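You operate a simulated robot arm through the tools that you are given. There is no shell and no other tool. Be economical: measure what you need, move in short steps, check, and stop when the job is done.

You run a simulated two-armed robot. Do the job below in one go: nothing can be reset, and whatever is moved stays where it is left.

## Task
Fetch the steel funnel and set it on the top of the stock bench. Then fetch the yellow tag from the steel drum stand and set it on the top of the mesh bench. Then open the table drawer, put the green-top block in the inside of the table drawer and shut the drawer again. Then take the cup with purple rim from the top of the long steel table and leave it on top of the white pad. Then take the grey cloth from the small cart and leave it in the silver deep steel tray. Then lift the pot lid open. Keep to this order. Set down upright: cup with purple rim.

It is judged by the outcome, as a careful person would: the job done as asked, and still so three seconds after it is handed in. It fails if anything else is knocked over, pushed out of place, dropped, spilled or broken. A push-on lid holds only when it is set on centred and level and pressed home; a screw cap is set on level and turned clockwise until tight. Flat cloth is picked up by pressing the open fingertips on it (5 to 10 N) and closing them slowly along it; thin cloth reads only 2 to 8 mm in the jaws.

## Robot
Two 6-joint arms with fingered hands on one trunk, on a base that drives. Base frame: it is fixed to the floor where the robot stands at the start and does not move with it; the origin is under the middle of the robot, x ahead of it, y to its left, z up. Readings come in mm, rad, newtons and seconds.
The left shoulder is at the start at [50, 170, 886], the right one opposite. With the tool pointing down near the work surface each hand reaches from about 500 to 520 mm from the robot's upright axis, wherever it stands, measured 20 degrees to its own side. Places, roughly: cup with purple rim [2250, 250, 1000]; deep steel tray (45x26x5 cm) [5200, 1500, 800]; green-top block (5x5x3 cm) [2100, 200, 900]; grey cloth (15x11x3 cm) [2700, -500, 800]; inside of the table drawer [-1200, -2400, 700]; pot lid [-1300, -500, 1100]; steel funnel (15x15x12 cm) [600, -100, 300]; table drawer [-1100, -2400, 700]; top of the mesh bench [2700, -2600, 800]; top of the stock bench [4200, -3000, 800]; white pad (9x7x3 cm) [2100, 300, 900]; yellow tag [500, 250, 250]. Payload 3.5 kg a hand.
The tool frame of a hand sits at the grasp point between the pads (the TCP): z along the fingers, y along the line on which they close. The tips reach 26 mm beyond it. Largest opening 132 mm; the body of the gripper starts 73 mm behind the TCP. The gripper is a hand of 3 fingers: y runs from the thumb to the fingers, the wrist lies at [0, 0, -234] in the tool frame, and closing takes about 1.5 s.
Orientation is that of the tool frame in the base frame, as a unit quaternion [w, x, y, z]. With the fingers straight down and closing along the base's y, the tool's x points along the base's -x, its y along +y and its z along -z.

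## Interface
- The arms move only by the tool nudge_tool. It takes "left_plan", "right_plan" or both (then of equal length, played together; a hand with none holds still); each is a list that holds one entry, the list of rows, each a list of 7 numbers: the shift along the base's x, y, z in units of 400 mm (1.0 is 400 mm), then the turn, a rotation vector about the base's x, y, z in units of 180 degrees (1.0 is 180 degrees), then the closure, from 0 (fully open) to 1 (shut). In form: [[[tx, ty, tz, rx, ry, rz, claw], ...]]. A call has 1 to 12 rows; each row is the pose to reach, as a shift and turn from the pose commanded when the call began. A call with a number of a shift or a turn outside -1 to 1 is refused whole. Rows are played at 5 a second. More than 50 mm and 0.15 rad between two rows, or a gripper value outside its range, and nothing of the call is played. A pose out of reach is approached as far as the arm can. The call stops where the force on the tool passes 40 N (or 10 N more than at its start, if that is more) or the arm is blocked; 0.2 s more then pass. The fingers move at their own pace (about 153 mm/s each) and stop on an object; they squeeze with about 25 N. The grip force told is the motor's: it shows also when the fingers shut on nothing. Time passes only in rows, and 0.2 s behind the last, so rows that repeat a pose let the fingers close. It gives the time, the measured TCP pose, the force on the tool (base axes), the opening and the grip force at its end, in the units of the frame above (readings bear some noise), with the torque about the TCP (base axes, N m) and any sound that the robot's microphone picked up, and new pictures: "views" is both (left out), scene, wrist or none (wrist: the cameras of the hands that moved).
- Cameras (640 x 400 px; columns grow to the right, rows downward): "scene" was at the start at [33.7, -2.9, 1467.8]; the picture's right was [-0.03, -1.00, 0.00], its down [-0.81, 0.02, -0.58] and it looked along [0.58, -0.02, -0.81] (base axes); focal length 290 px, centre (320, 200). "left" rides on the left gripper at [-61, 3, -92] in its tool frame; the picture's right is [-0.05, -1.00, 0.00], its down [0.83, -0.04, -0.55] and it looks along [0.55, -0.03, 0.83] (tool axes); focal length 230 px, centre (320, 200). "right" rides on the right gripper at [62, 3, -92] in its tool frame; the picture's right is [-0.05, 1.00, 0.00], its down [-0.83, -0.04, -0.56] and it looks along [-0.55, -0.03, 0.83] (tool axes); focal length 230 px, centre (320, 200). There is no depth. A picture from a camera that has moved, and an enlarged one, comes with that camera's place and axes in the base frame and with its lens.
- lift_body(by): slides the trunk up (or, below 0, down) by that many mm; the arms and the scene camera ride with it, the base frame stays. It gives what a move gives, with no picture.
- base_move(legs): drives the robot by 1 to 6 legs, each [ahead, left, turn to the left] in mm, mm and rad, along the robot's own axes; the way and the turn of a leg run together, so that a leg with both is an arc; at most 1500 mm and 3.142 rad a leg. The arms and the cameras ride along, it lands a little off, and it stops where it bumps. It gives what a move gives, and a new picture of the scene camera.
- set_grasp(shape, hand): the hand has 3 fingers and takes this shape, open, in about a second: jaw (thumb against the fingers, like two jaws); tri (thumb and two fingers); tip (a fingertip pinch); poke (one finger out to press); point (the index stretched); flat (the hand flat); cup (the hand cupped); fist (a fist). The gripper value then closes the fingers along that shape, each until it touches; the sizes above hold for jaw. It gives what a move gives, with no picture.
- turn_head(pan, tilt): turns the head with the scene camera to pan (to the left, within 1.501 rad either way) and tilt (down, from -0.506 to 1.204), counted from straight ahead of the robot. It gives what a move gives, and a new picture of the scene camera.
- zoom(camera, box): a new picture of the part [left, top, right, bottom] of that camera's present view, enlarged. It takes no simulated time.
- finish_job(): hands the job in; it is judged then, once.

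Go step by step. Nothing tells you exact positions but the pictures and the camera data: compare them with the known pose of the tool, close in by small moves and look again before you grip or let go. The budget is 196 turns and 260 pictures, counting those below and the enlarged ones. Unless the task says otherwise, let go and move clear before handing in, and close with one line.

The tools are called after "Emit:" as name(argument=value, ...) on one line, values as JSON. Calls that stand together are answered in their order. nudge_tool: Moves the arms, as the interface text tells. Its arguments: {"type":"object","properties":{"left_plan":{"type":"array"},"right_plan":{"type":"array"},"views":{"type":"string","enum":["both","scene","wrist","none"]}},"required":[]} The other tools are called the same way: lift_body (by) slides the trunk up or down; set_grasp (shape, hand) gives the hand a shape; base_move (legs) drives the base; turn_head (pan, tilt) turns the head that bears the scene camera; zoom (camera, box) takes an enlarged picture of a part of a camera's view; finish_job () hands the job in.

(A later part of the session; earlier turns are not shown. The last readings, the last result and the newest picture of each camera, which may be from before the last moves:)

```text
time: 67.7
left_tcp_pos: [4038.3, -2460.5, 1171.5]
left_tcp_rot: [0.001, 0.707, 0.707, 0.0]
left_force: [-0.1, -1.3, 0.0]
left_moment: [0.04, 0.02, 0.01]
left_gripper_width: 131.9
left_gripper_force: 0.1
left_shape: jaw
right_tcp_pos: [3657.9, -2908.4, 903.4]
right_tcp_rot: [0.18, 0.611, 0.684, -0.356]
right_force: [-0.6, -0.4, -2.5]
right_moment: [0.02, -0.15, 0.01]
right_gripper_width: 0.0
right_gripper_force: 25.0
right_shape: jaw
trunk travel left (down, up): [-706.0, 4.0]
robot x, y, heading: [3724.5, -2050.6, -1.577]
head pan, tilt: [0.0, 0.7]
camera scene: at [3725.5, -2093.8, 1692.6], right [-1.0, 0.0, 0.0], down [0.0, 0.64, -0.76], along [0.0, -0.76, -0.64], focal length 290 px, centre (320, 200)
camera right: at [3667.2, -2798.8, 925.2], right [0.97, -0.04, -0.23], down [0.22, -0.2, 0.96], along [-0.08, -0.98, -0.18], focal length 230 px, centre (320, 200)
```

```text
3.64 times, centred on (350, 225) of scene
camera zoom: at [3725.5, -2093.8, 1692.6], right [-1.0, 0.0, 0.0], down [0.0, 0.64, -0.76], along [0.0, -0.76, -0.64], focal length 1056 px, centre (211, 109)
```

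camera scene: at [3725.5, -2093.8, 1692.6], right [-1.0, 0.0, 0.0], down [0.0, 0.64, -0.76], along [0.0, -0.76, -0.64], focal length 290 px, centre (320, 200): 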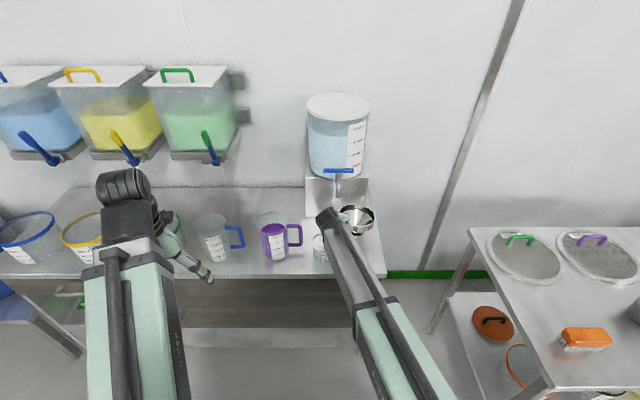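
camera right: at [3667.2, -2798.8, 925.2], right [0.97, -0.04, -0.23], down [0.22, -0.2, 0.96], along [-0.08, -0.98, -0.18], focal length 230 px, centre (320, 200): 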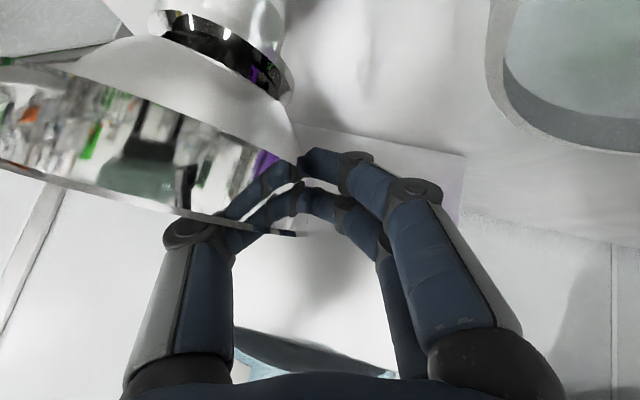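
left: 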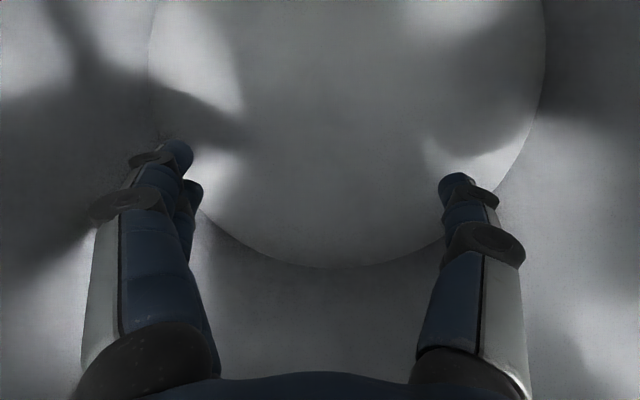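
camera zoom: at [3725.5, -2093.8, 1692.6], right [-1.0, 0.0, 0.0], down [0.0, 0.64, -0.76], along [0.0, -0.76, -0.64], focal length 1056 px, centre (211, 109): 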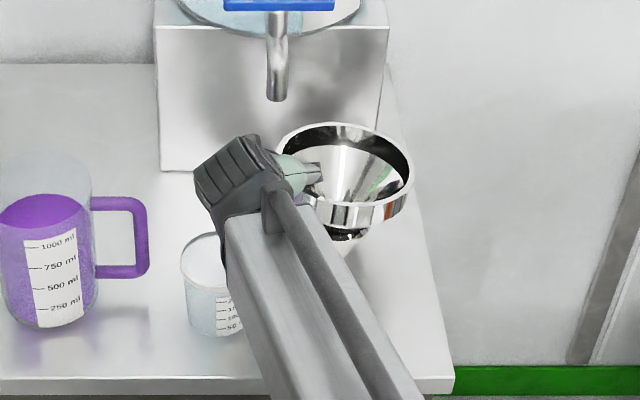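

Emit:
nudge_tool(right_plan=[[[0, 0, -0.015, 0, 0, 0, 1], [0, 0, -0.03, 0, 0, 0, 1], [0, 0, -0.03, 0, 0, 0, 1]]], views="wrist")

```text
time: 68.5
left_tcp_pos: [4038.6, -2460.3, 1172.2]
left_tcp_rot: [0.002, 0.707, 0.707, 0.0]
left_force: [-0.6, -0.3, -0.2]
left_moment: [0.01, 0.0, 0.0]
left_gripper_width: 131.7
left_gripper_force: 0.0
left_shape: jaw
right_tcp_pos: [3659.0, -2908.5, 894.3]
right_tcp_rot: [0.181, 0.61, 0.684, -0.357]
right_force: [4.5, 0.3, 8.7]
right_moment: [-0.19, 0.15, 0.05]
right_gripper_width: 0.4
right_gripper_force: 25.4
right_shape: jaw
trunk travel left (down, up): [-706.0, 4.0]
robot x, y, heading: [3722.4, -2050.7, -1.573]
head pan, tilt: [0.0, 0.7]
camera right: at [3668.2, -2798.4, 915.0], right [0.97, -0.04, -0.23], down [0.22, -0.19, 0.96], along [-0.08, -0.98, -0.18], focal length 230 px, centre (320, 200)
```

right: 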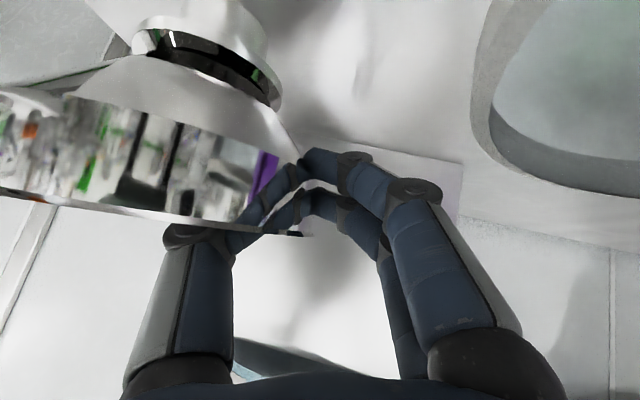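

Contact felt. I level a little and open the fingers.

Emit:
nudge_tool(right_plan=[[[0, 0, 0.004, 0, -0.015, 0, 1], [0, 0, 0.004, 0, -0.03, 0, 1], [0, 0, 0.004, 0, -0.03, 0, 0.92], [0, 0, 0.004, 0, -0.03, 0, 0.85], [0, 0, 0.004, 0, -0.03, 0, 0.78], [0, 0, 0.004, 0, -0.03, 0, 0.78]]])

```text
time: 69.9
left_tcp_pos: [4036.8, -2459.7, 1171.3]
left_tcp_rot: [0.003, 0.706, 0.708, -0.001]
left_force: [0.9, 0.1, 0.0]
left_moment: [0.0, -0.02, 0.01]
left_gripper_width: 132.1
left_gripper_force: 0.1
left_shape: jaw
right_tcp_pos: [3658.3, -2908.5, 893.7]
right_tcp_rot: [0.212, 0.627, 0.674, -0.327]
right_force: [-0.9, 0.1, 0.6]
right_moment: [0.05, 0.0, 0.01]
right_gripper_width: 29.1
right_gripper_force: 0.1
right_shape: jaw
trunk travel left (down, up): [-706.0, 4.0]
robot x, y, heading: [3728.3, -2045.2, -1.568]
head pan, tilt: [0.0, 0.7]
camera scene: at [3725.5, -2093.5, 1692.6], right [-1.0, 0.0, 0.0], down [0.0, 0.64, -0.76], along [0.0, -0.76, -0.64], focal length 290 px, centre (320, 200)
camera right: at [3665.4, -2798.6, 915.8], right [0.99, -0.04, -0.14], down [0.13, -0.2, 0.97], along [-0.06, -0.98, -0.19], focal length 230 px, centre (320, 200)
```

scene: 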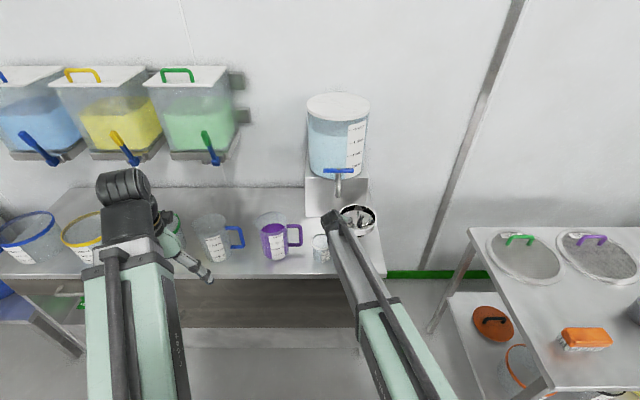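
right: 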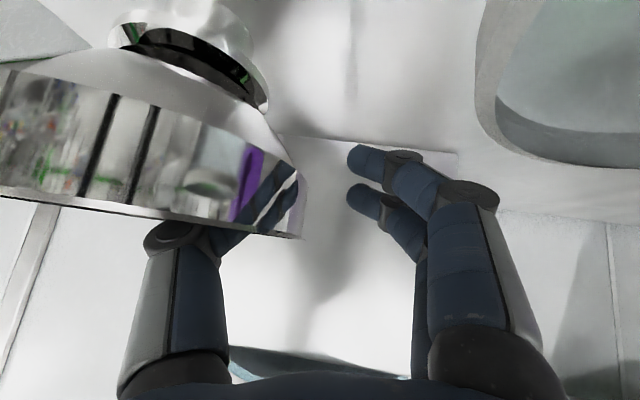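

Funnel stands level. I lift straight up then back away.

Emit:
nudge_tool(right_plan=[[[0, 0, 0.04, 0, 0, 0, 0.78], [0, 0, 0.08, 0, 0, 0, 0.78], [0, 0, 0.12, 0, 0, 0, 0.78], [0, 0.12, 0.17, 0, 0, 0, 0.78], [0, 0.24, 0.22, 0, 0, 0, 0.78], [0, 0.36, 0.22, 0, -0.028, 0, 0.78], [0, 0.45, 0.22, 0, -0.055, 0, 0.6]]])

Emit:
base_move(legs=[[-350, 0, 0]])

```text
refused: row 4 steps farther than a row can; nothing moved
```

```text
time: 72.2
left_tcp_pos: [4037.7, -2119.1, 1172.4]
left_tcp_rot: [0.002, 0.707, 0.707, -0.001]
left_force: [-0.2, 0.3, -0.1]
left_moment: [-0.05, 0.0, -0.03]
left_gripper_width: 131.9
left_gripper_force: 0.0
left_shape: jaw
right_tcp_pos: [3657.1, -2566.6, 895.1]
right_tcp_rot: [0.213, 0.627, 0.675, -0.327]
right_force: [1.2, 0.2, 0.2]
right_moment: [0.02, 0.0, 0.02]
right_gripper_width: 29.0
right_gripper_force: 0.1
right_shape: jaw
trunk travel left (down, up): [-706.0, 4.0]
robot x, y, heading: [3722.3, -1708.6, -1.574]
head pan, tilt: [0.0, 0.7]
stopped in leg 1: the robot was blocked; the commanded pose is now the measured one
camera scene: at [3725.5, -1752.6, 1692.7], right [-1.0, 0.0, 0.0], down [0.0, 0.64, -0.77], along [0.0, -0.77, -0.64], focal length 290 px, centre (320, 200)
```

scene: 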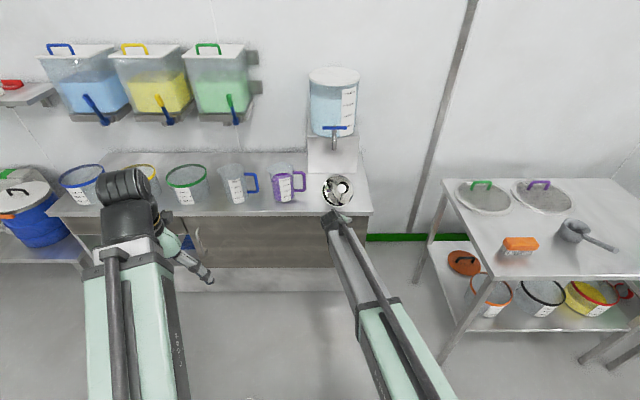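

My chained back-off ran without the lift; I need to check whether the funnel and cup are still fine.

Emit:
zoom(camera="scene", box=[250, 140, 410, 260])

Emit:
turn_head(pan=0, tilt=1.1)

```text
3.33 times, centred on (330, 200) of scene
camera zoom: at [3725.5, -1752.6, 1692.7], right [-1.0, 0.0, 0.0], down [0.0, 0.64, -0.77], along [0.0, -0.77, -0.64], focal length 968 px, centre (287, 200)
```

zoom: 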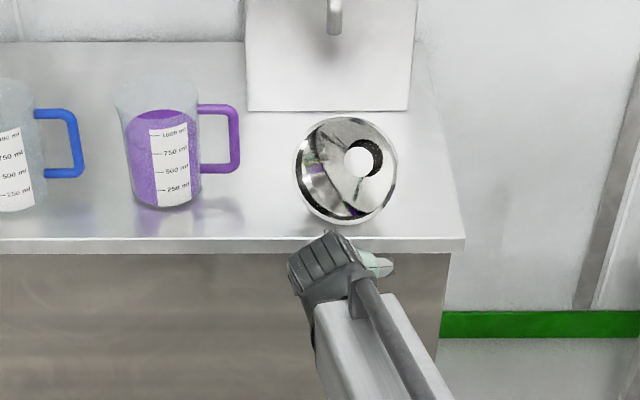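

```text
time: 73.0
left_tcp_pos: [4037.9, -2121.1, 1172.5]
left_tcp_rot: [0.002, 0.708, 0.706, 0.0]
left_force: [-0.3, -0.6, -0.4]
left_moment: [0.0, 0.03, 0.0]
left_gripper_width: 131.6
left_gripper_force: 0.0
left_shape: jaw
right_tcp_pos: [3657.1, -2568.0, 893.1]
right_tcp_rot: [0.212, 0.628, 0.674, -0.328]
right_force: [-0.5, 0.1, -0.4]
right_moment: [0.01, 0.03, -0.03]
right_gripper_width: 28.8
right_gripper_force: 0.1
right_shape: jaw
trunk travel left (down, up): [-706.0, 4.0]
robot x, y, heading: [3728.0, -1704.2, -1.567]
head pan, tilt: [0.0, 1.1]
camera scene: at [3725.5, -1732.2, 1662.7], right [-1.0, 0.0, 0.0], down [0.0, 0.89, -0.45], along [0.0, -0.45, -0.89], focal length 290 px, centre (320, 200)
```

scene: 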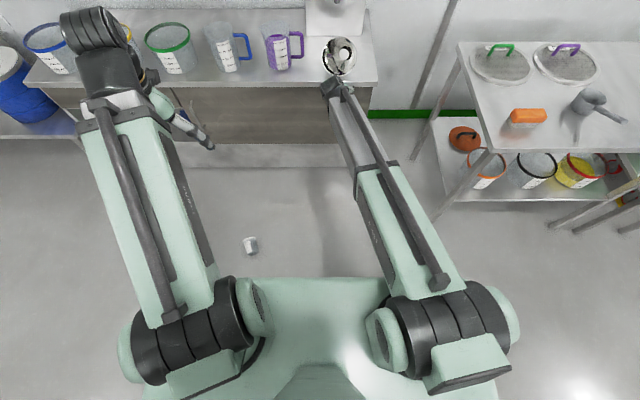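

The cup has been knocked to the floor and the funnel tipped over; I'll look and repair both.

Emit:
zoom(camera="scene", box=[210, 215, 290, 275])

Emit:
zoom(camera="scene", box=[290, 10, 390, 80])

```text
6.67 times, centred on (250, 245) of scene
camera zoom: at [3725.5, -1732.2, 1662.7], right [-1.0, 0.0, 0.0], down [0.0, 0.89, -0.45], along [0.0, -0.45, -0.89], focal length 1936 px, centre (787, -100)
```

zoom: 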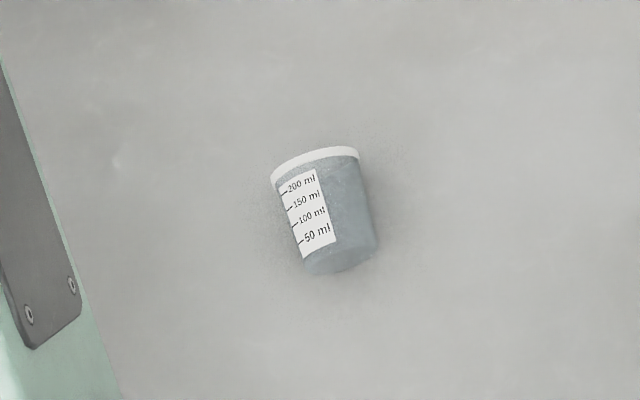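

```text
5.71 times, centred on (340, 45) of scene
camera zoom: at [3725.5, -1732.2, 1662.7], right [-1.0, 0.0, 0.0], down [0.0, 0.89, -0.45], along [0.0, -0.45, -0.89], focal length 1659 px, centre (206, 1086)
```

zoom: 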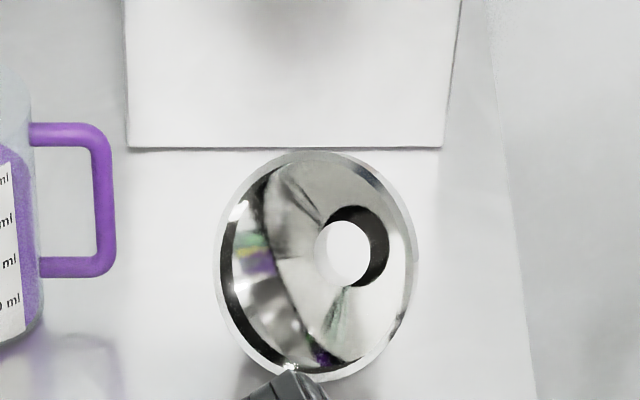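

The funnel lies on its side with its mouth toward me at about [3646,-2810]. I'll align the right hand with its axis to pinch its right rim wall and stand it up again.

Emit:
nudge_tool(right_plan=[[[-0.024, -0.056, -0.003, -0.0232, -0.0063, -0.0116, 0.45], [-0.0475, -0.112, -0.006, -0.0465, -0.0125, -0.0232, 0.45], [-0.071, -0.168, -0.009, -0.0698, -0.0188, -0.0348, 0.45], [-0.095, -0.223, -0.012, -0.093, -0.025, -0.0463, 0.45], [-0.119, -0.279, -0.015, -0.1162, -0.0313, -0.0579, 0.45], [-0.1425, -0.335, -0.018, -0.1395, -0.0375, -0.0695, 0.45], [-0.1425, -0.335, -0.018, -0.1395, -0.0375, -0.0695, 0.45]]])

```text
time: 74.7
left_tcp_pos: [4037.5, -2121.7, 1171.0]
left_tcp_rot: [0.001, 0.708, 0.706, -0.001]
left_force: [-0.8, 0.2, -0.3]
left_moment: [0.02, -0.03, 0.01]
left_gripper_width: 131.9
left_gripper_force: 0.0
left_shape: jaw
right_tcp_pos: [3589.3, -2622.1, 914.9]
right_tcp_rot: [0.345, 0.654, 0.502, -0.449]
right_force: [-0.8, 0.1, 0.2]
right_moment: [-0.03, -0.04, 0.0]
right_gripper_width: 72.4
right_gripper_force: 0.0
right_shape: jaw
right hand out of reach, approached as far as the arm can: row 2, 3, 4, 5, 6, 7
trunk travel left (down, up): [-706.0, 4.0]
robot x, y, heading: [3725.9, -1709.1, -1.573]
head pan, tilt: [0.0, 1.1]
camera scene: at [3725.5, -1732.1, 1662.6], right [-1.0, 0.0, 0.0], down [0.0, 0.89, -0.45], along [0.0, -0.45, -0.89], focal length 290 px, centre (320, 200)
camera right: at [3620.4, -2517.9, 891.5], right [0.96, -0.27, 0.05], down [0.01, 0.23, 0.97], along [-0.28, -0.93, 0.22], focal length 230 px, centre (320, 200)
```

scene: 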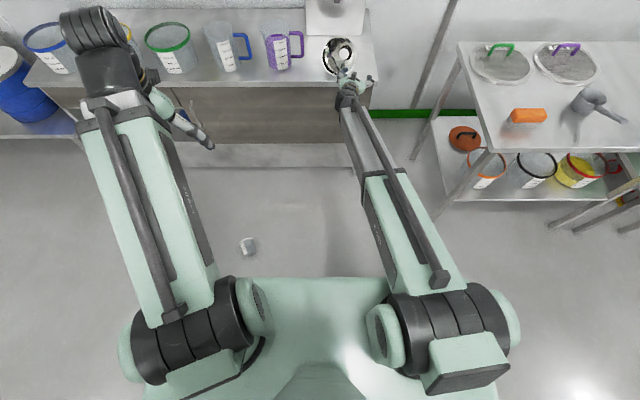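
right: 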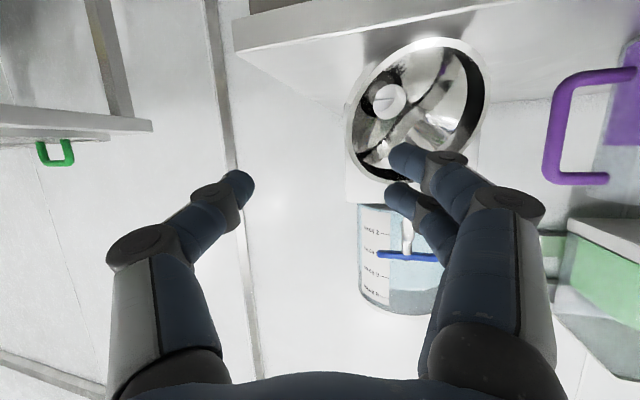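

Emit:
base_move(legs=[[110, 0, 0]])

Emit:
zoom(camera="right", box=[0, 0, 640, 400])

```text
time: 75.8
left_tcp_pos: [4037.3, -2233.4, 1170.3]
left_tcp_rot: [0.001, 0.708, 0.706, 0.0]
left_force: [0.7, -1.0, -0.9]
left_moment: [0.05, 0.01, 0.01]
left_gripper_width: 131.8
left_gripper_force: 0.0
left_shape: jaw
right_tcp_pos: [3588.8, -2734.6, 913.2]
right_tcp_rot: [0.345, 0.654, 0.502, -0.449]
right_force: [0.2, -0.3, 0.0]
right_moment: [0.01, 0.01, -0.01]
right_gripper_width: 71.9
right_gripper_force: 0.0
right_shape: jaw
trunk travel left (down, up): [-706.0, 4.0]
robot x, y, heading: [3724.6, -1819.1, -1.573]
head pan, tilt: [0.0, 1.1]
camera scene: at [3725.4, -1845.3, 1662.6], right [-1.0, 0.0, 0.0], down [0.0, 0.89, -0.45], along [0.0, -0.45, -0.89], focal length 290 px, centre (320, 200)
```

scene: 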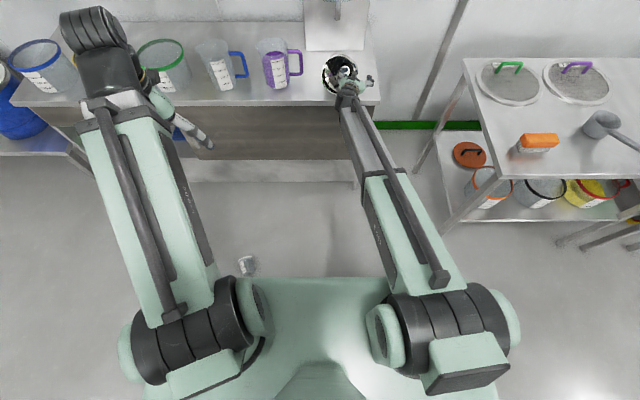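

```text
1.00 times, centred on (320, 200) of right (not enlarged: the box is as wide or as high as the picture)
camera zoom: at [3619.5, -2629.7, 890.2], right [0.96, -0.28, 0.05], down [0.01, 0.22, 0.97], along [-0.28, -0.94, 0.22], focal length 230 px, centre (320, 200)
```

zoom: 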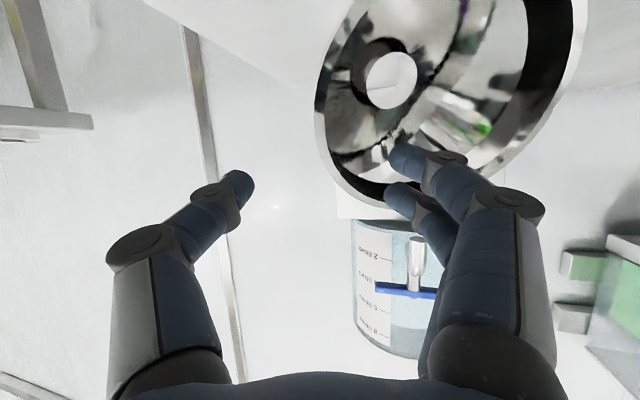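

Emit:
nudge_tool(right_plan=[[[-0.01, 0, -0.06, 0, 0, 0, 0.45], [-0.025, 0, -0.125, 0, 0, 0, 0.45], [-0.03, -0.06, -0.135, 0, 0, 0, 0.45], [-0.038, -0.12, -0.135, 0, 0, 0, 0.45], [-0.042, -0.16, -0.14, 0, 0, 0, 0.45], [-0.042, -0.16, -0.14, 0, 0, 0, 0.45]]])

```text
time: 77.2
left_tcp_pos: [4036.0, -2232.5, 1172.0]
left_tcp_rot: [0.003, 0.708, 0.706, 0.0]
left_force: [0.5, -0.7, 0.6]
left_moment: [0.01, -0.03, 0.01]
left_gripper_width: 131.6
left_gripper_force: 0.0
left_shape: jaw
right_tcp_pos: [3567.7, -2721.9, 884.1]
right_tcp_rot: [0.344, 0.654, 0.501, -0.449]
right_force: [-0.4, 0.0, -0.8]
right_moment: [0.01, 0.0, 0.02]
right_gripper_width: 72.2
right_gripper_force: 0.0
right_shape: jaw
right hand out of reach, approached as far as the arm can: row 1, 2, 3, 4, 5, 6
trunk travel left (down, up): [-706.0, 4.0]
robot x, y, heading: [3724.6, -1823.1, -1.569]
head pan, tilt: [0.0, 1.1]
camera scene: at [3725.3, -1842.5, 1662.6], right [-1.0, 0.0, 0.0], down [0.0, 0.89, -0.45], along [0.0, -0.45, -0.89], focal length 290 px, centre (320, 200)
camera right: at [3598.7, -2619.3, 860.2], right [0.96, -0.28, 0.05], down [0.01, 0.22, 0.97], along [-0.28, -0.93, 0.22], focal length 230 px, centre (320, 200)
```

scene: 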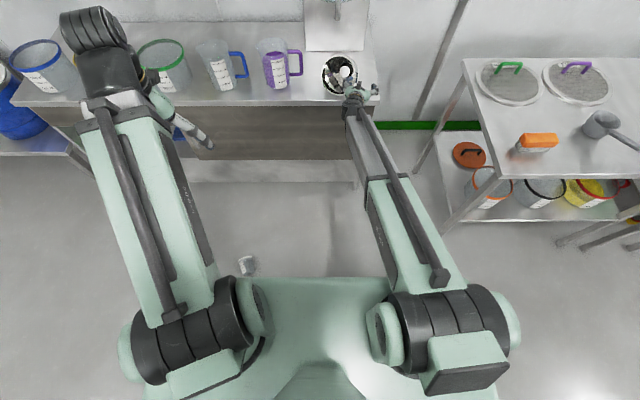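
right: 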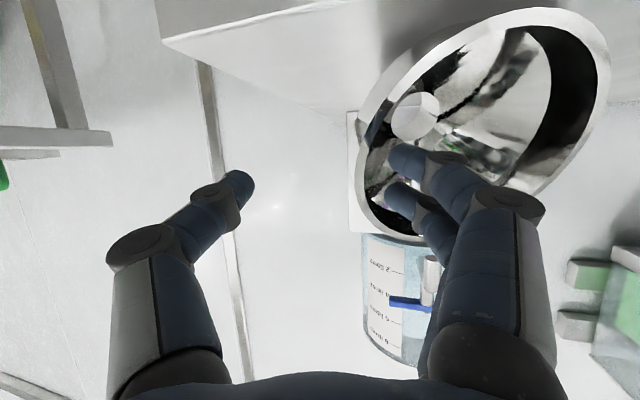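

Arm is at its reach limit; I'll pull the hand back and bring the base closer.

Emit:
nudge_tool(right_plan=[[[0, 0.1, 0, 0, 0, 0, 0.45], [0, 0.2, 0, 0, 0, 0, 0.45], [0, 0.3, 0, 0, 0, 0, 0.45], [0, 0.4, 0, 0, 0, 0, 0.45], [0, 0.5, 0, 0, 0, 0, 0.45]]], views="none")

```text
time: 78.4
left_tcp_pos: [4037.0, -2232.1, 1171.5]
left_tcp_rot: [0.002, 0.708, 0.706, -0.001]
left_force: [0.5, 0.0, -0.1]
left_moment: [0.0, 0.02, -0.01]
left_gripper_width: 131.9
left_gripper_force: 0.1
left_shape: jaw
right_tcp_pos: [3566.6, -2524.6, 884.1]
right_tcp_rot: [0.346, 0.653, 0.502, -0.449]
right_force: [-0.9, 0.3, -0.1]
right_moment: [0.01, 0.0, 0.01]
right_gripper_width: 72.1
right_gripper_force: 0.0
right_shape: jaw
trunk travel left (down, up): [-706.0, 4.0]
robot x, y, heading: [3722.5, -1818.2, -1.57]
head pan, tilt: [0.0, 1.1]
```

Emit:
base_move(legs=[[175, 0, 0]])

Emit:
zoom(camera="right", box=[0, 0, 640, 400])

```text
time: 79.9
left_tcp_pos: [4036.4, -2409.1, 1170.7]
left_tcp_rot: [0.001, 0.708, 0.707, 0.0]
left_force: [-0.1, 0.3, 0.8]
left_moment: [0.02, 0.0, -0.03]
left_gripper_width: 132.2
left_gripper_force: 0.0
left_shape: jaw
right_tcp_pos: [3567.2, -2702.9, 882.1]
right_tcp_rot: [0.345, 0.654, 0.502, -0.449]
right_force: [-0.1, -0.3, -0.3]
right_moment: [0.0, 0.01, 0.01]
right_gripper_width: 71.9
right_gripper_force: 0.1
right_shape: jaw
trunk travel left (down, up): [-706.0, 4.0]
robot x, y, heading: [3724.2, -1996.9, -1.573]
head pan, tilt: [0.0, 1.1]
camera scene: at [3725.1, -2020.9, 1662.6], right [-1.0, 0.0, 0.0], down [0.0, 0.89, -0.45], along [0.0, -0.45, -0.89], focal length 290 px, centre (320, 200)
```

scene: 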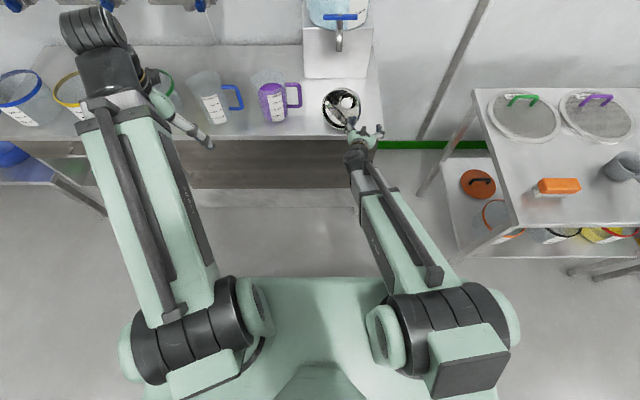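

```text
1.00 times, centred on (320, 200) of right (not enlarged: the box is as wide or as high as the picture)
camera zoom: at [3598.0, -2598.3, 859.2], right [0.96, -0.28, 0.05], down [0.01, 0.22, 0.97], along [-0.28, -0.94, 0.22], focal length 230 px, centre (320, 200)
```

zoom: 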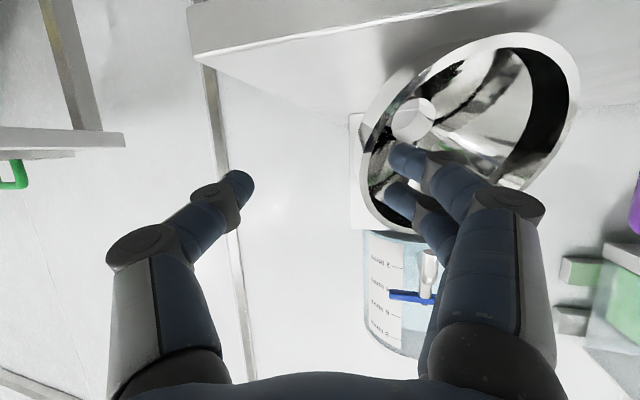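

Emit:
nudge_tool(right_plan=[[[0.005, -0.05, -0.02, 0, 0, 0, 0.45], [0.01, -0.11, -0.03, 0, 0, 0, 0.45], [0.015, -0.17, -0.04, 0, 0, 0, 0.45], [0.02, -0.23, -0.04, 0, 0, 0, 0.45], [0.02, -0.235, -0.04, 0, 0, 0, 0.45]]], views="wrist")

```text
time: 81.1
left_tcp_pos: [4036.2, -2408.5, 1172.1]
left_tcp_rot: [0.002, 0.707, 0.707, -0.001]
left_force: [-1.0, -0.6, 0.1]
left_moment: [-0.03, 0.02, 0.0]
left_gripper_width: 131.8
left_gripper_force: 0.1
left_shape: jaw
right_tcp_pos: [3574.7, -2795.1, 867.4]
right_tcp_rot: [0.346, 0.653, 0.502, -0.449]
right_force: [-0.2, -0.7, -0.6]
right_moment: [-0.01, 0.03, 0.01]
right_gripper_width: 72.1
right_gripper_force: 0.2
right_shape: jaw
trunk travel left (down, up): [-706.0, 4.0]
robot x, y, heading: [3726.2, -1991.8, -1.576]
head pan, tilt: [0.0, 1.1]
camera right: at [3605.9, -2691.2, 843.6], right [0.96, -0.28, 0.05], down [0.01, 0.22, 0.97], along [-0.28, -0.93, 0.22], focal length 230 px, centre (320, 200)
```

right: 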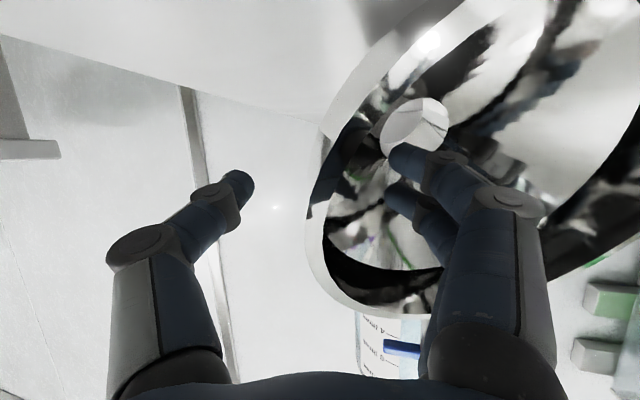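

Emit:
nudge_tool(right_plan=[[[-0.008, -0.033, -0.005, 0, 0, 0, 0.45], [-0.012, -0.033, -0.005, 0, 0, 0, 0.65], [-0.012, -0.033, -0.005, 0, 0, 0, 0.85], [-0.012, -0.033, -0.005, 0, 0, 0, 1], [-0.012, -0.033, -0.005, 0, 0, 0, 1], [-0.012, -0.033, -0.005, 0, 0, 0, 1], [-0.012, -0.033, -0.005, 0, 0, 0, 1]]], views="wrist")

```text
time: 82.7
left_tcp_pos: [4037.4, -2408.4, 1172.5]
left_tcp_rot: [0.002, 0.708, 0.707, -0.001]
left_force: [-0.4, -0.6, -1.2]
left_moment: [0.01, 0.01, 0.01]
left_gripper_width: 131.8
left_gripper_force: 0.1
left_shape: jaw
right_tcp_pos: [3569.6, -2808.9, 864.5]
right_tcp_rot: [0.345, 0.654, 0.502, -0.448]
right_force: [-0.2, -0.2, 0.2]
right_moment: [-0.01, -0.09, 0.07]
right_gripper_width: 5.3
right_gripper_force: 25.6
right_shape: jaw
trunk travel left (down, up): [-706.0, 4.0]
robot x, y, heading: [3722.5, -1996.9, -1.573]
head pan, tilt: [0.0, 1.1]
camera right: at [3601.5, -2704.6, 841.7], right [0.96, -0.28, 0.05], down [0.01, 0.22, 0.97], along [-0.28, -0.93, 0.22], focal length 230 px, centre (320, 200)
```

right: 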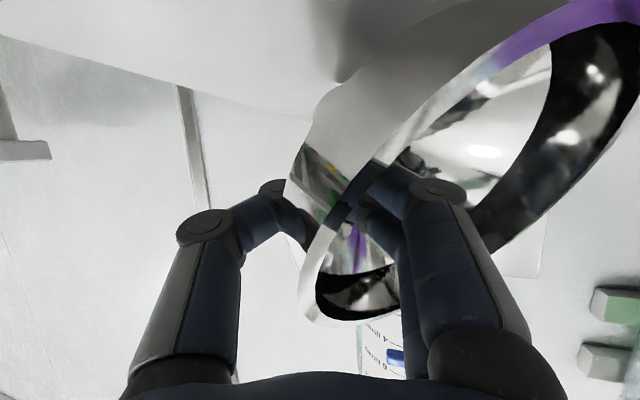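

Gripped. Lift, pull slightly back, and rotate the funnel upright.

Emit:
nudge_tool(right_plan=[[[0, 0, 0.06, 0, 0, 0, 1], [0, 0.03, 0.12, 0, 0, 0, 1], [0, 0.06, 0.2, 0, 0, 0, 1], [0, 0.09, 0.24, 0.041, -0.011, 0, 1], [0, 0.1, 0.25, 0.082, -0.022, 0, 1], [0, 0.1, 0.25, 0.123, -0.033, 0, 1], [0, 0.1, 0.25, 0.164, -0.044, 0, 1], [0, 0.1, 0.25, 0.206, -0.055, 0, 1], [0, 0.1, 0.25, 0.247, -0.066, 0, 1], [0, 0.1, 0.25, 0.288, -0.077, 0, 1], [0, 0.1, 0.25, 0.329, -0.088, 0, 1], [0, 0.1, 0.25, 0.37, -0.099, 0, 1]]])

```text
time: 85.3
left_tcp_pos: [4036.7, -2407.7, 1171.4]
left_tcp_rot: [0.002, 0.708, 0.706, -0.001]
left_force: [0.7, -0.4, -1.0]
left_moment: [0.0, 0.0, 0.01]
left_gripper_width: 131.9
left_gripper_force: 0.0
left_shape: jaw
right_tcp_pos: [3569.9, -2740.7, 965.7]
right_tcp_rot: [0.002, 0.794, 0.608, 0.0]
right_force: [0.2, -0.1, -1.3]
right_moment: [-0.01, 0.06, 0.0]
right_gripper_width: 3.2
right_gripper_force: 25.2
right_shape: jaw
right hand out of reach, approached as far as the arm can: row 12
trunk travel left (down, up): [-706.0, 4.0]
robot x, y, heading: [3722.4, -1996.6, -1.578]
head pan, tilt: [0.0, 1.1]
camera scene: at [3725.0, -2018.7, 1662.6], right [-1.0, 0.0, 0.0], down [0.0, 0.89, -0.45], along [0.0, -0.45, -0.89], focal length 290 px, centre (320, 200)
camera right: at [3588.3, -2681.5, 1059.8], right [0.95, -0.31, 0.0], down [-0.26, -0.79, 0.56], along [-0.17, -0.53, -0.83], focal length 230 px, centre (320, 200)
```

scene: 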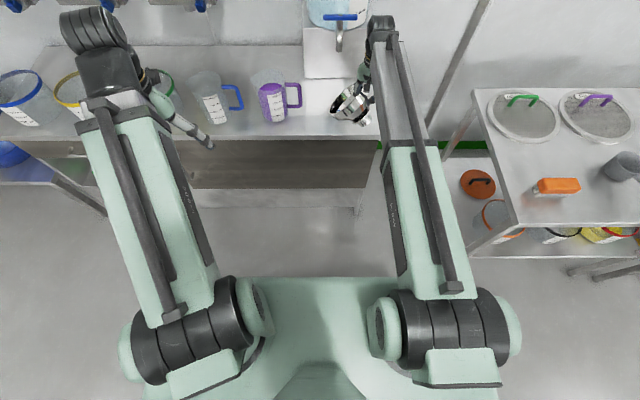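
right: 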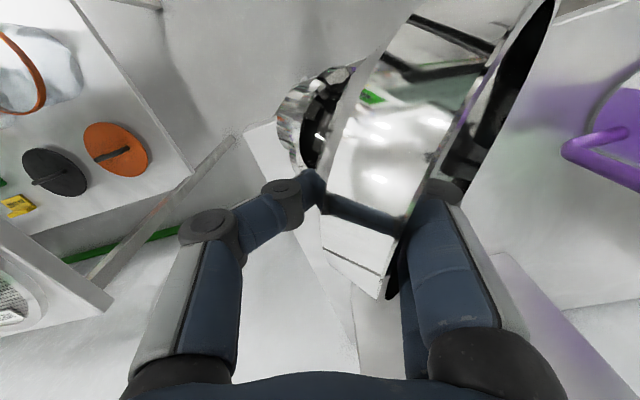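

Emit:
zoom(camera="scene", box=[290, 50, 430, 150])

```text
4.00 times, centred on (360, 100) of scene
camera zoom: at [3725.0, -2018.7, 1662.6], right [-1.0, 0.0, 0.0], down [0.0, 0.89, -0.45], along [0.0, -0.45, -0.89], focal length 1161 px, centre (160, 600)
```

zoom: 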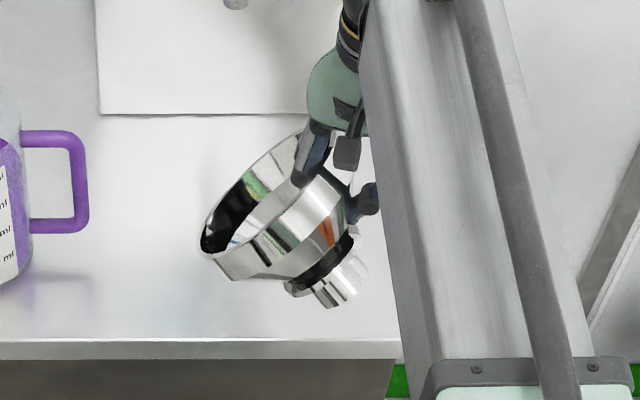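

The funnel's mouth leans to the left/back by about 50°. I counter-rotate the hand.

Emit:
nudge_tool(right_plan=[[[0, 0, 0.01, -0.03, -0.035, 0, 1], [0, 0, 0.02, -0.06, -0.07, 0, 1], [0, 0, 0.03, -0.09, -0.105, 0, 1], [0, 0, 0.03, -0.12, -0.14, 0, 1], [0, 0, 0.03, -0.15, -0.176, 0, 1], [0, 0, 0.03, -0.18, -0.211, 0, 1], [0, 0, 0.03, -0.18, -0.211, 0, 1]]])

Emit:
zoom(camera="scene", box=[290, 50, 430, 150])

```text
time: 86.9
left_tcp_pos: [4037.2, -2408.0, 1171.7]
left_tcp_rot: [0.002, 0.708, 0.706, -0.001]
left_force: [0.1, -0.4, 0.2]
left_moment: [0.0, 0.01, 0.02]
left_gripper_width: 131.9
left_gripper_force: 0.0
left_shape: jaw
right_tcp_pos: [3568.7, -2741.9, 978.9]
right_tcp_rot: [0.414, 0.718, 0.552, 0.088]
right_force: [-0.3, 0.1, -3.0]
right_moment: [0.02, 0.14, 0.0]
right_gripper_width: 3.4
right_gripper_force: 25.0
right_shape: jaw
trunk travel left (down, up): [-706.0, 4.0]
robot x, y, heading: [3724.1, -1998.2, -1.569]
head pan, tilt: [0.0, 1.1]
camera scene: at [3725.2, -2019.1, 1662.6], right [-1.0, 0.0, 0.0], down [0.0, 0.89, -0.45], along [0.0, -0.45, -0.89], focal length 290 px, centre (320, 200)
camera right: at [3541.2, -2641.8, 1020.4], right [0.7, -0.09, 0.71], down [-0.67, -0.44, 0.6], along [0.26, -0.89, -0.37], focal length 230 px, centre (320, 200)
```

scene: 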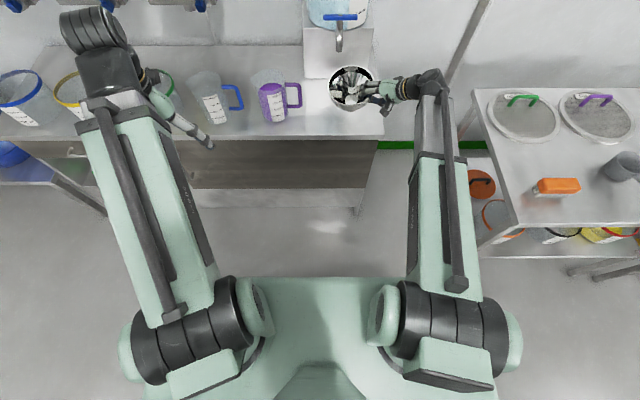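
right: 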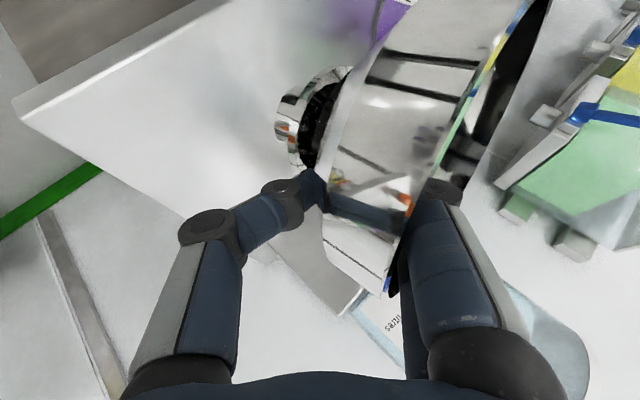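

```text
4.00 times, centred on (360, 100) of scene
camera zoom: at [3725.2, -2019.1, 1662.6], right [-1.0, 0.0, 0.0], down [0.0, 0.89, -0.45], along [0.0, -0.45, -0.89], focal length 1161 px, centre (160, 600)
```

zoom: 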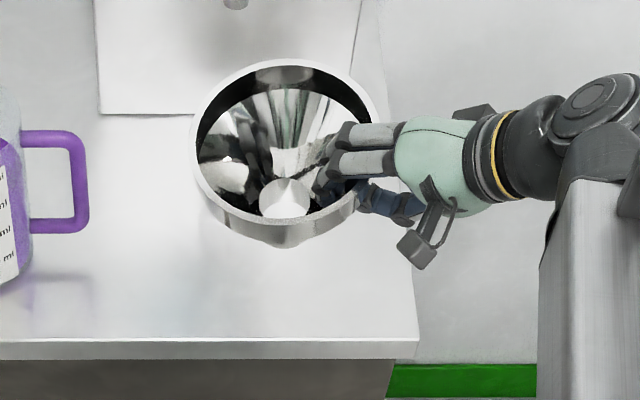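

Nearly upright; a further ~30° correction.

Emit:
nudge_tool(right_plan=[[[0, 0, 0, 0.035, -0.025, 0, 1], [0, 0, 0, 0.07, -0.05, 0, 1], [0, 0, 0, 0.105, -0.075, 0, 1], [0, 0, 0, 0.14, -0.1, 0, 1], [0, 0, 0, 0.14, -0.1, 0, 1]]], views="wrist")

Emit:
zoom(camera="scene", box=[290, 50, 430, 150])

```text
time: 88.1
left_tcp_pos: [4037.5, -2407.5, 1172.4]
left_tcp_rot: [0.001, 0.708, 0.707, -0.001]
left_force: [-0.7, 0.2, 0.7]
left_moment: [0.01, -0.01, -0.02]
left_gripper_width: 131.7
left_gripper_force: 0.1
left_shape: jaw
right_tcp_pos: [3569.2, -2741.7, 979.3]
right_tcp_rot: [0.327, 0.769, 0.448, 0.317]
right_force: [-0.2, 0.4, -2.6]
right_moment: [0.04, 0.09, 0.02]
right_gripper_width: 3.5
right_gripper_force: 24.8
right_shape: jaw
trunk travel left (down, up): [-706.0, 4.0]
robot x, y, heading: [3726.6, -1996.6, -1.569]
head pan, tilt: [0.0, 1.1]
camera right: at [3523.5, -2666.3, 1047.7], right [0.46, -0.43, 0.78], down [-0.79, -0.61, 0.13], along [0.41, -0.67, -0.62], focal length 230 px, centre (320, 200)
```

right: 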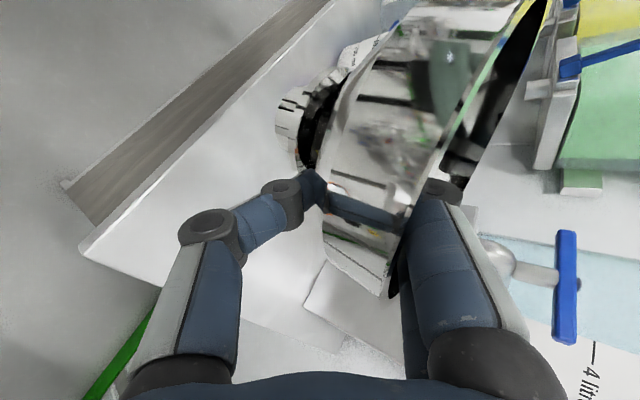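

```text
4.00 times, centred on (360, 100) of scene
camera zoom: at [3725.1, -2019.0, 1662.6], right [-1.0, 0.0, 0.0], down [0.0, 0.89, -0.45], along [0.0, -0.45, -0.89], focal length 1161 px, centre (160, 600)
```

zoom: 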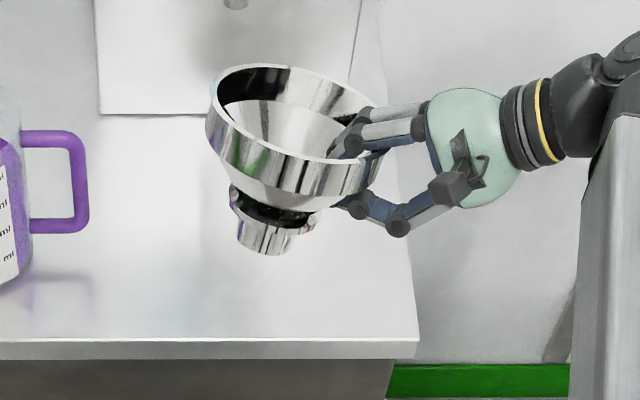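

Emit:
nudge_tool(right_plan=[[[0, 0, 0, -0.035, 0.02, 0, 1], [0, 0, 0, -0.07, 0.04, 0, 1], [0, 0, 0, -0.07, 0.04, 0, 1]]], views="none")

Emit:
zoom(camera="scene", box=[290, 50, 430, 150])

```text
time: 88.9
left_tcp_pos: [4037.2, -2407.8, 1171.1]
left_tcp_rot: [0.002, 0.708, 0.706, -0.001]
left_force: [-0.3, 0.0, 0.0]
left_moment: [0.02, 0.01, 0.01]
left_gripper_width: 132.2
left_gripper_force: 0.0
left_shape: jaw
right_tcp_pos: [3569.9, -2740.6, 979.5]
right_tcp_rot: [0.381, 0.747, 0.501, 0.216]
right_force: [0.1, 0.0, -2.3]
right_moment: [0.06, 0.14, 0.01]
right_gripper_width: 3.7
right_gripper_force: 24.9
right_shape: jaw
trunk travel left (down, up): [-706.0, 4.0]
robot x, y, heading: [3725.4, -1994.5, -1.571]
head pan, tilt: [0.0, 1.1]
```

```text
4.00 times, centred on (360, 100) of scene
camera zoom: at [3725.0, -2019.2, 1662.6], right [-1.0, 0.0, 0.0], down [0.0, 0.89, -0.45], along [0.0, -0.45, -0.89], focal length 1161 px, centre (160, 600)
```

zoom: 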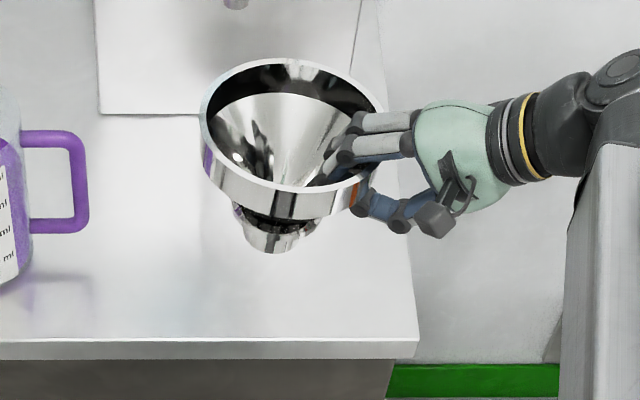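

Now close to upright. I shift it back a bit away from the cup's place and lower it.

Emit:
nudge_tool(right_plan=[[[-0.02, -0.09, 0, 0, 0, 0, 1], [-0.037, -0.175, -0.03, 0, 0, 0, 1], [-0.037, -0.175, -0.1, 0, 0, 0, 1], [-0.037, -0.175, -0.16, 0, 0, 0, 1], [-0.037, -0.175, -0.18, 0, 0, 0, 1], [-0.037, -0.175, -0.18, 0, 0, 0, 1]]], views="wrist")

Emit:
zoom(camera="scene", box=[290, 30, 430, 130])

```text
time: 90.3
left_tcp_pos: [4036.0, -2408.0, 1172.3]
left_tcp_rot: [0.001, 0.708, 0.706, -0.001]
left_force: [-0.3, -0.3, 0.7]
left_moment: [0.0, -0.01, 0.01]
left_gripper_width: 131.8
left_gripper_force: 0.1
left_shape: jaw
right_tcp_pos: [3560.2, -2785.6, 911.0]
right_tcp_rot: [0.381, 0.747, 0.499, 0.216]
right_force: [1.0, 0.2, -2.6]
right_moment: [0.03, 0.12, 0.02]
right_gripper_width: 3.6
right_gripper_force: 24.8
right_shape: jaw
right hand out of reach, approached as far as the arm can: row 2, 3, 4, 5, 6
trunk travel left (down, up): [-706.0, 4.0]
robot x, y, heading: [3722.1, -1994.5, -1.575]
head pan, tilt: [0.0, 1.1]
camera right: at [3523.4, -2696.8, 968.7], right [0.56, -0.26, 0.79], down [-0.75, -0.55, 0.36], along [0.34, -0.79, -0.5], focal length 230 px, centre (320, 200)
```

right: 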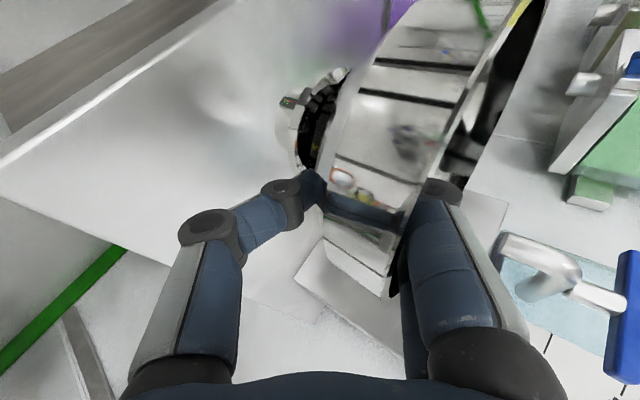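

```text
4.00 times, centred on (360, 80) of scene
camera zoom: at [3725.1, -2019.1, 1662.6], right [-1.0, 0.0, 0.0], down [0.0, 0.89, -0.45], along [0.0, -0.45, -0.89], focal length 1161 px, centre (160, 680)
```

zoom: 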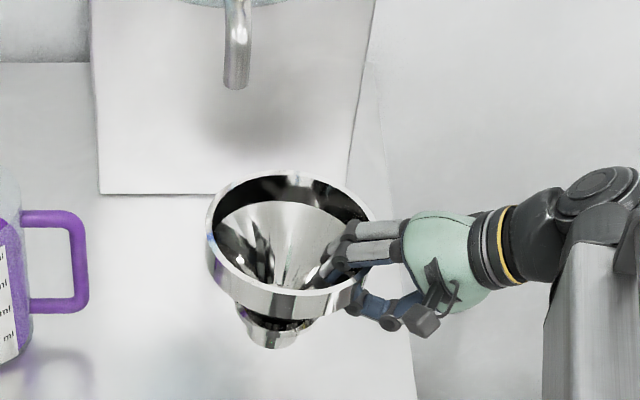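

Emit:
base_move(legs=[[45, 0, 0]])

Emit:
nudge_tool(right_plan=[[[0, 0, -0.02, 0, 0, 0, 1], [0, 0, -0.035, 0, 0, 0, 1], [0, 0, -0.035, 0, 0, 0, 1]]], views="none")

Emit:
zoom(camera="scene", box=[290, 30, 430, 130])

```text
time: 91.2
left_tcp_pos: [4037.7, -2455.5, 1170.5]
left_tcp_rot: [0.001, 0.707, 0.707, 0.0]
left_force: [-0.8, 0.4, -1.3]
left_moment: [0.05, -0.02, -0.03]
left_gripper_width: 131.9
left_gripper_force: 0.1
left_shape: jaw
right_tcp_pos: [3562.4, -2832.6, 910.5]
right_tcp_rot: [0.382, 0.747, 0.499, 0.217]
right_force: [0.3, 0.7, -2.2]
right_moment: [0.05, 0.09, 0.01]
right_gripper_width: 3.6
right_gripper_force: 24.6
right_shape: jaw
trunk travel left (down, up): [-706.0, 4.0]
robot x, y, heading: [3721.8, -2037.4, -1.573]
head pan, tilt: [0.0, 1.1]
camera scene: at [3725.0, -2068.0, 1662.5], right [-1.0, 0.0, 0.0], down [0.0, 0.89, -0.45], along [0.0, -0.45, -0.89], focal length 290 px, centre (320, 200)
```

scene: 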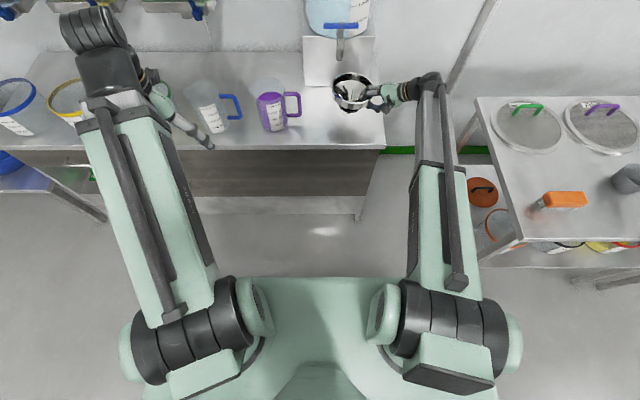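

```text
time: 92.0
left_tcp_pos: [4038.3, -2454.3, 1171.9]
left_tcp_rot: [0.001, 0.708, 0.706, 0.0]
left_force: [-0.2, 0.5, -0.1]
left_moment: [0.0, -0.03, 0.0]
left_gripper_width: 132.0
left_gripper_force: 0.0
left_shape: jaw
right_tcp_pos: [3562.0, -2828.5, 897.8]
right_tcp_rot: [0.382, 0.747, 0.5, 0.214]
right_force: [0.1, 0.4, -1.8]
right_moment: [0.05, 0.15, 0.0]
right_gripper_width: 3.4
right_gripper_force: 25.1
right_shape: jaw
right hand out of reach, approached as far as the arm can: row 2, 3
trunk travel left (down, up): [-706.0, 4.0]
robot x, y, heading: [3721.7, -2039.4, -1.573]
head pan, tilt: [0.0, 1.1]
```

```text
4.00 times, centred on (360, 80) of scene
camera zoom: at [3725.0, -2064.7, 1662.6], right [-1.0, 0.0, 0.0], down [0.0, 0.89, -0.45], along [0.0, -0.45, -0.89], focal length 1161 px, centre (160, 680)
```

zoom: 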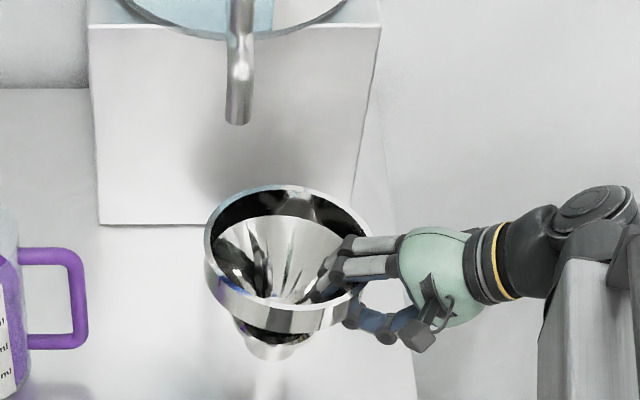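

Emit:
lift_body(by=-8)

```text
time: 92.6
left_tcp_pos: [4037.3, -2453.3, 1162.9]
left_tcp_rot: [0.001, 0.708, 0.707, -0.001]
left_force: [1.4, -0.7, 0.3]
left_moment: [0.01, -0.02, 0.03]
left_gripper_width: 131.7
left_gripper_force: 0.1
left_shape: jaw
right_tcp_pos: [3561.5, -2828.6, 891.8]
right_tcp_rot: [0.382, 0.747, 0.499, 0.214]
right_force: [0.1, 0.4, -1.7]
right_moment: [0.05, 0.17, 0.01]
right_gripper_width: 3.7
right_gripper_force: 25.2
right_shape: jaw
trunk travel left (down, up): [-698.0, 12.0]
robot x, y, heading: [3722.6, -2041.7, -1.57]
head pan, tilt: [0.0, 1.1]
```

Emit:
lift_body(by=-6)

Emit:
zoom(camera="right", box=[0, 0, 640, 400])

```text
time: 93.2
left_tcp_pos: [4037.1, -2453.0, 1157.9]
left_tcp_rot: [0.001, 0.708, 0.706, -0.001]
left_force: [-0.1, -0.9, 0.1]
left_moment: [0.01, -0.01, 0.0]
left_gripper_width: 131.7
left_gripper_force: 0.1
left_shape: jaw
right_tcp_pos: [3562.4, -2827.6, 885.1]
right_tcp_rot: [0.382, 0.748, 0.499, 0.214]
right_force: [0.9, 0.1, -2.8]
right_moment: [0.05, 0.13, 0.01]
right_gripper_width: 3.7
right_gripper_force: 24.8
right_shape: jaw
trunk travel left (down, up): [-692.0, 18.0]
robot x, y, heading: [3724.0, -2043.9, -1.566]
head pan, tilt: [0.0, 1.1]
```

```text
1.00 times, centred on (320, 200) of right (not enlarged: the box is as wide or as high as the picture)
camera zoom: at [3524.8, -2739.3, 941.5], right [0.56, -0.26, 0.79], down [-0.75, -0.55, 0.36], along [0.34, -0.8, -0.5], focal length 230 px, centre (320, 200)
```

zoom: 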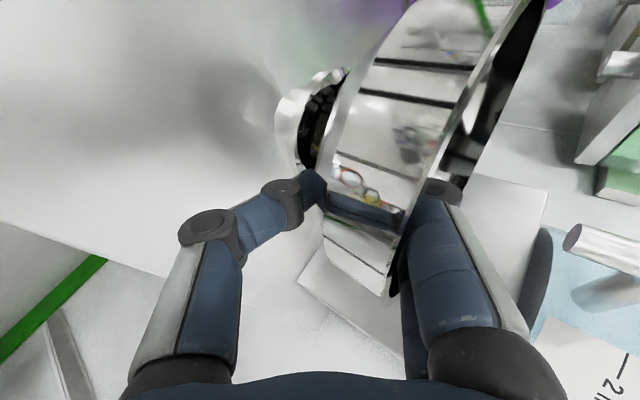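

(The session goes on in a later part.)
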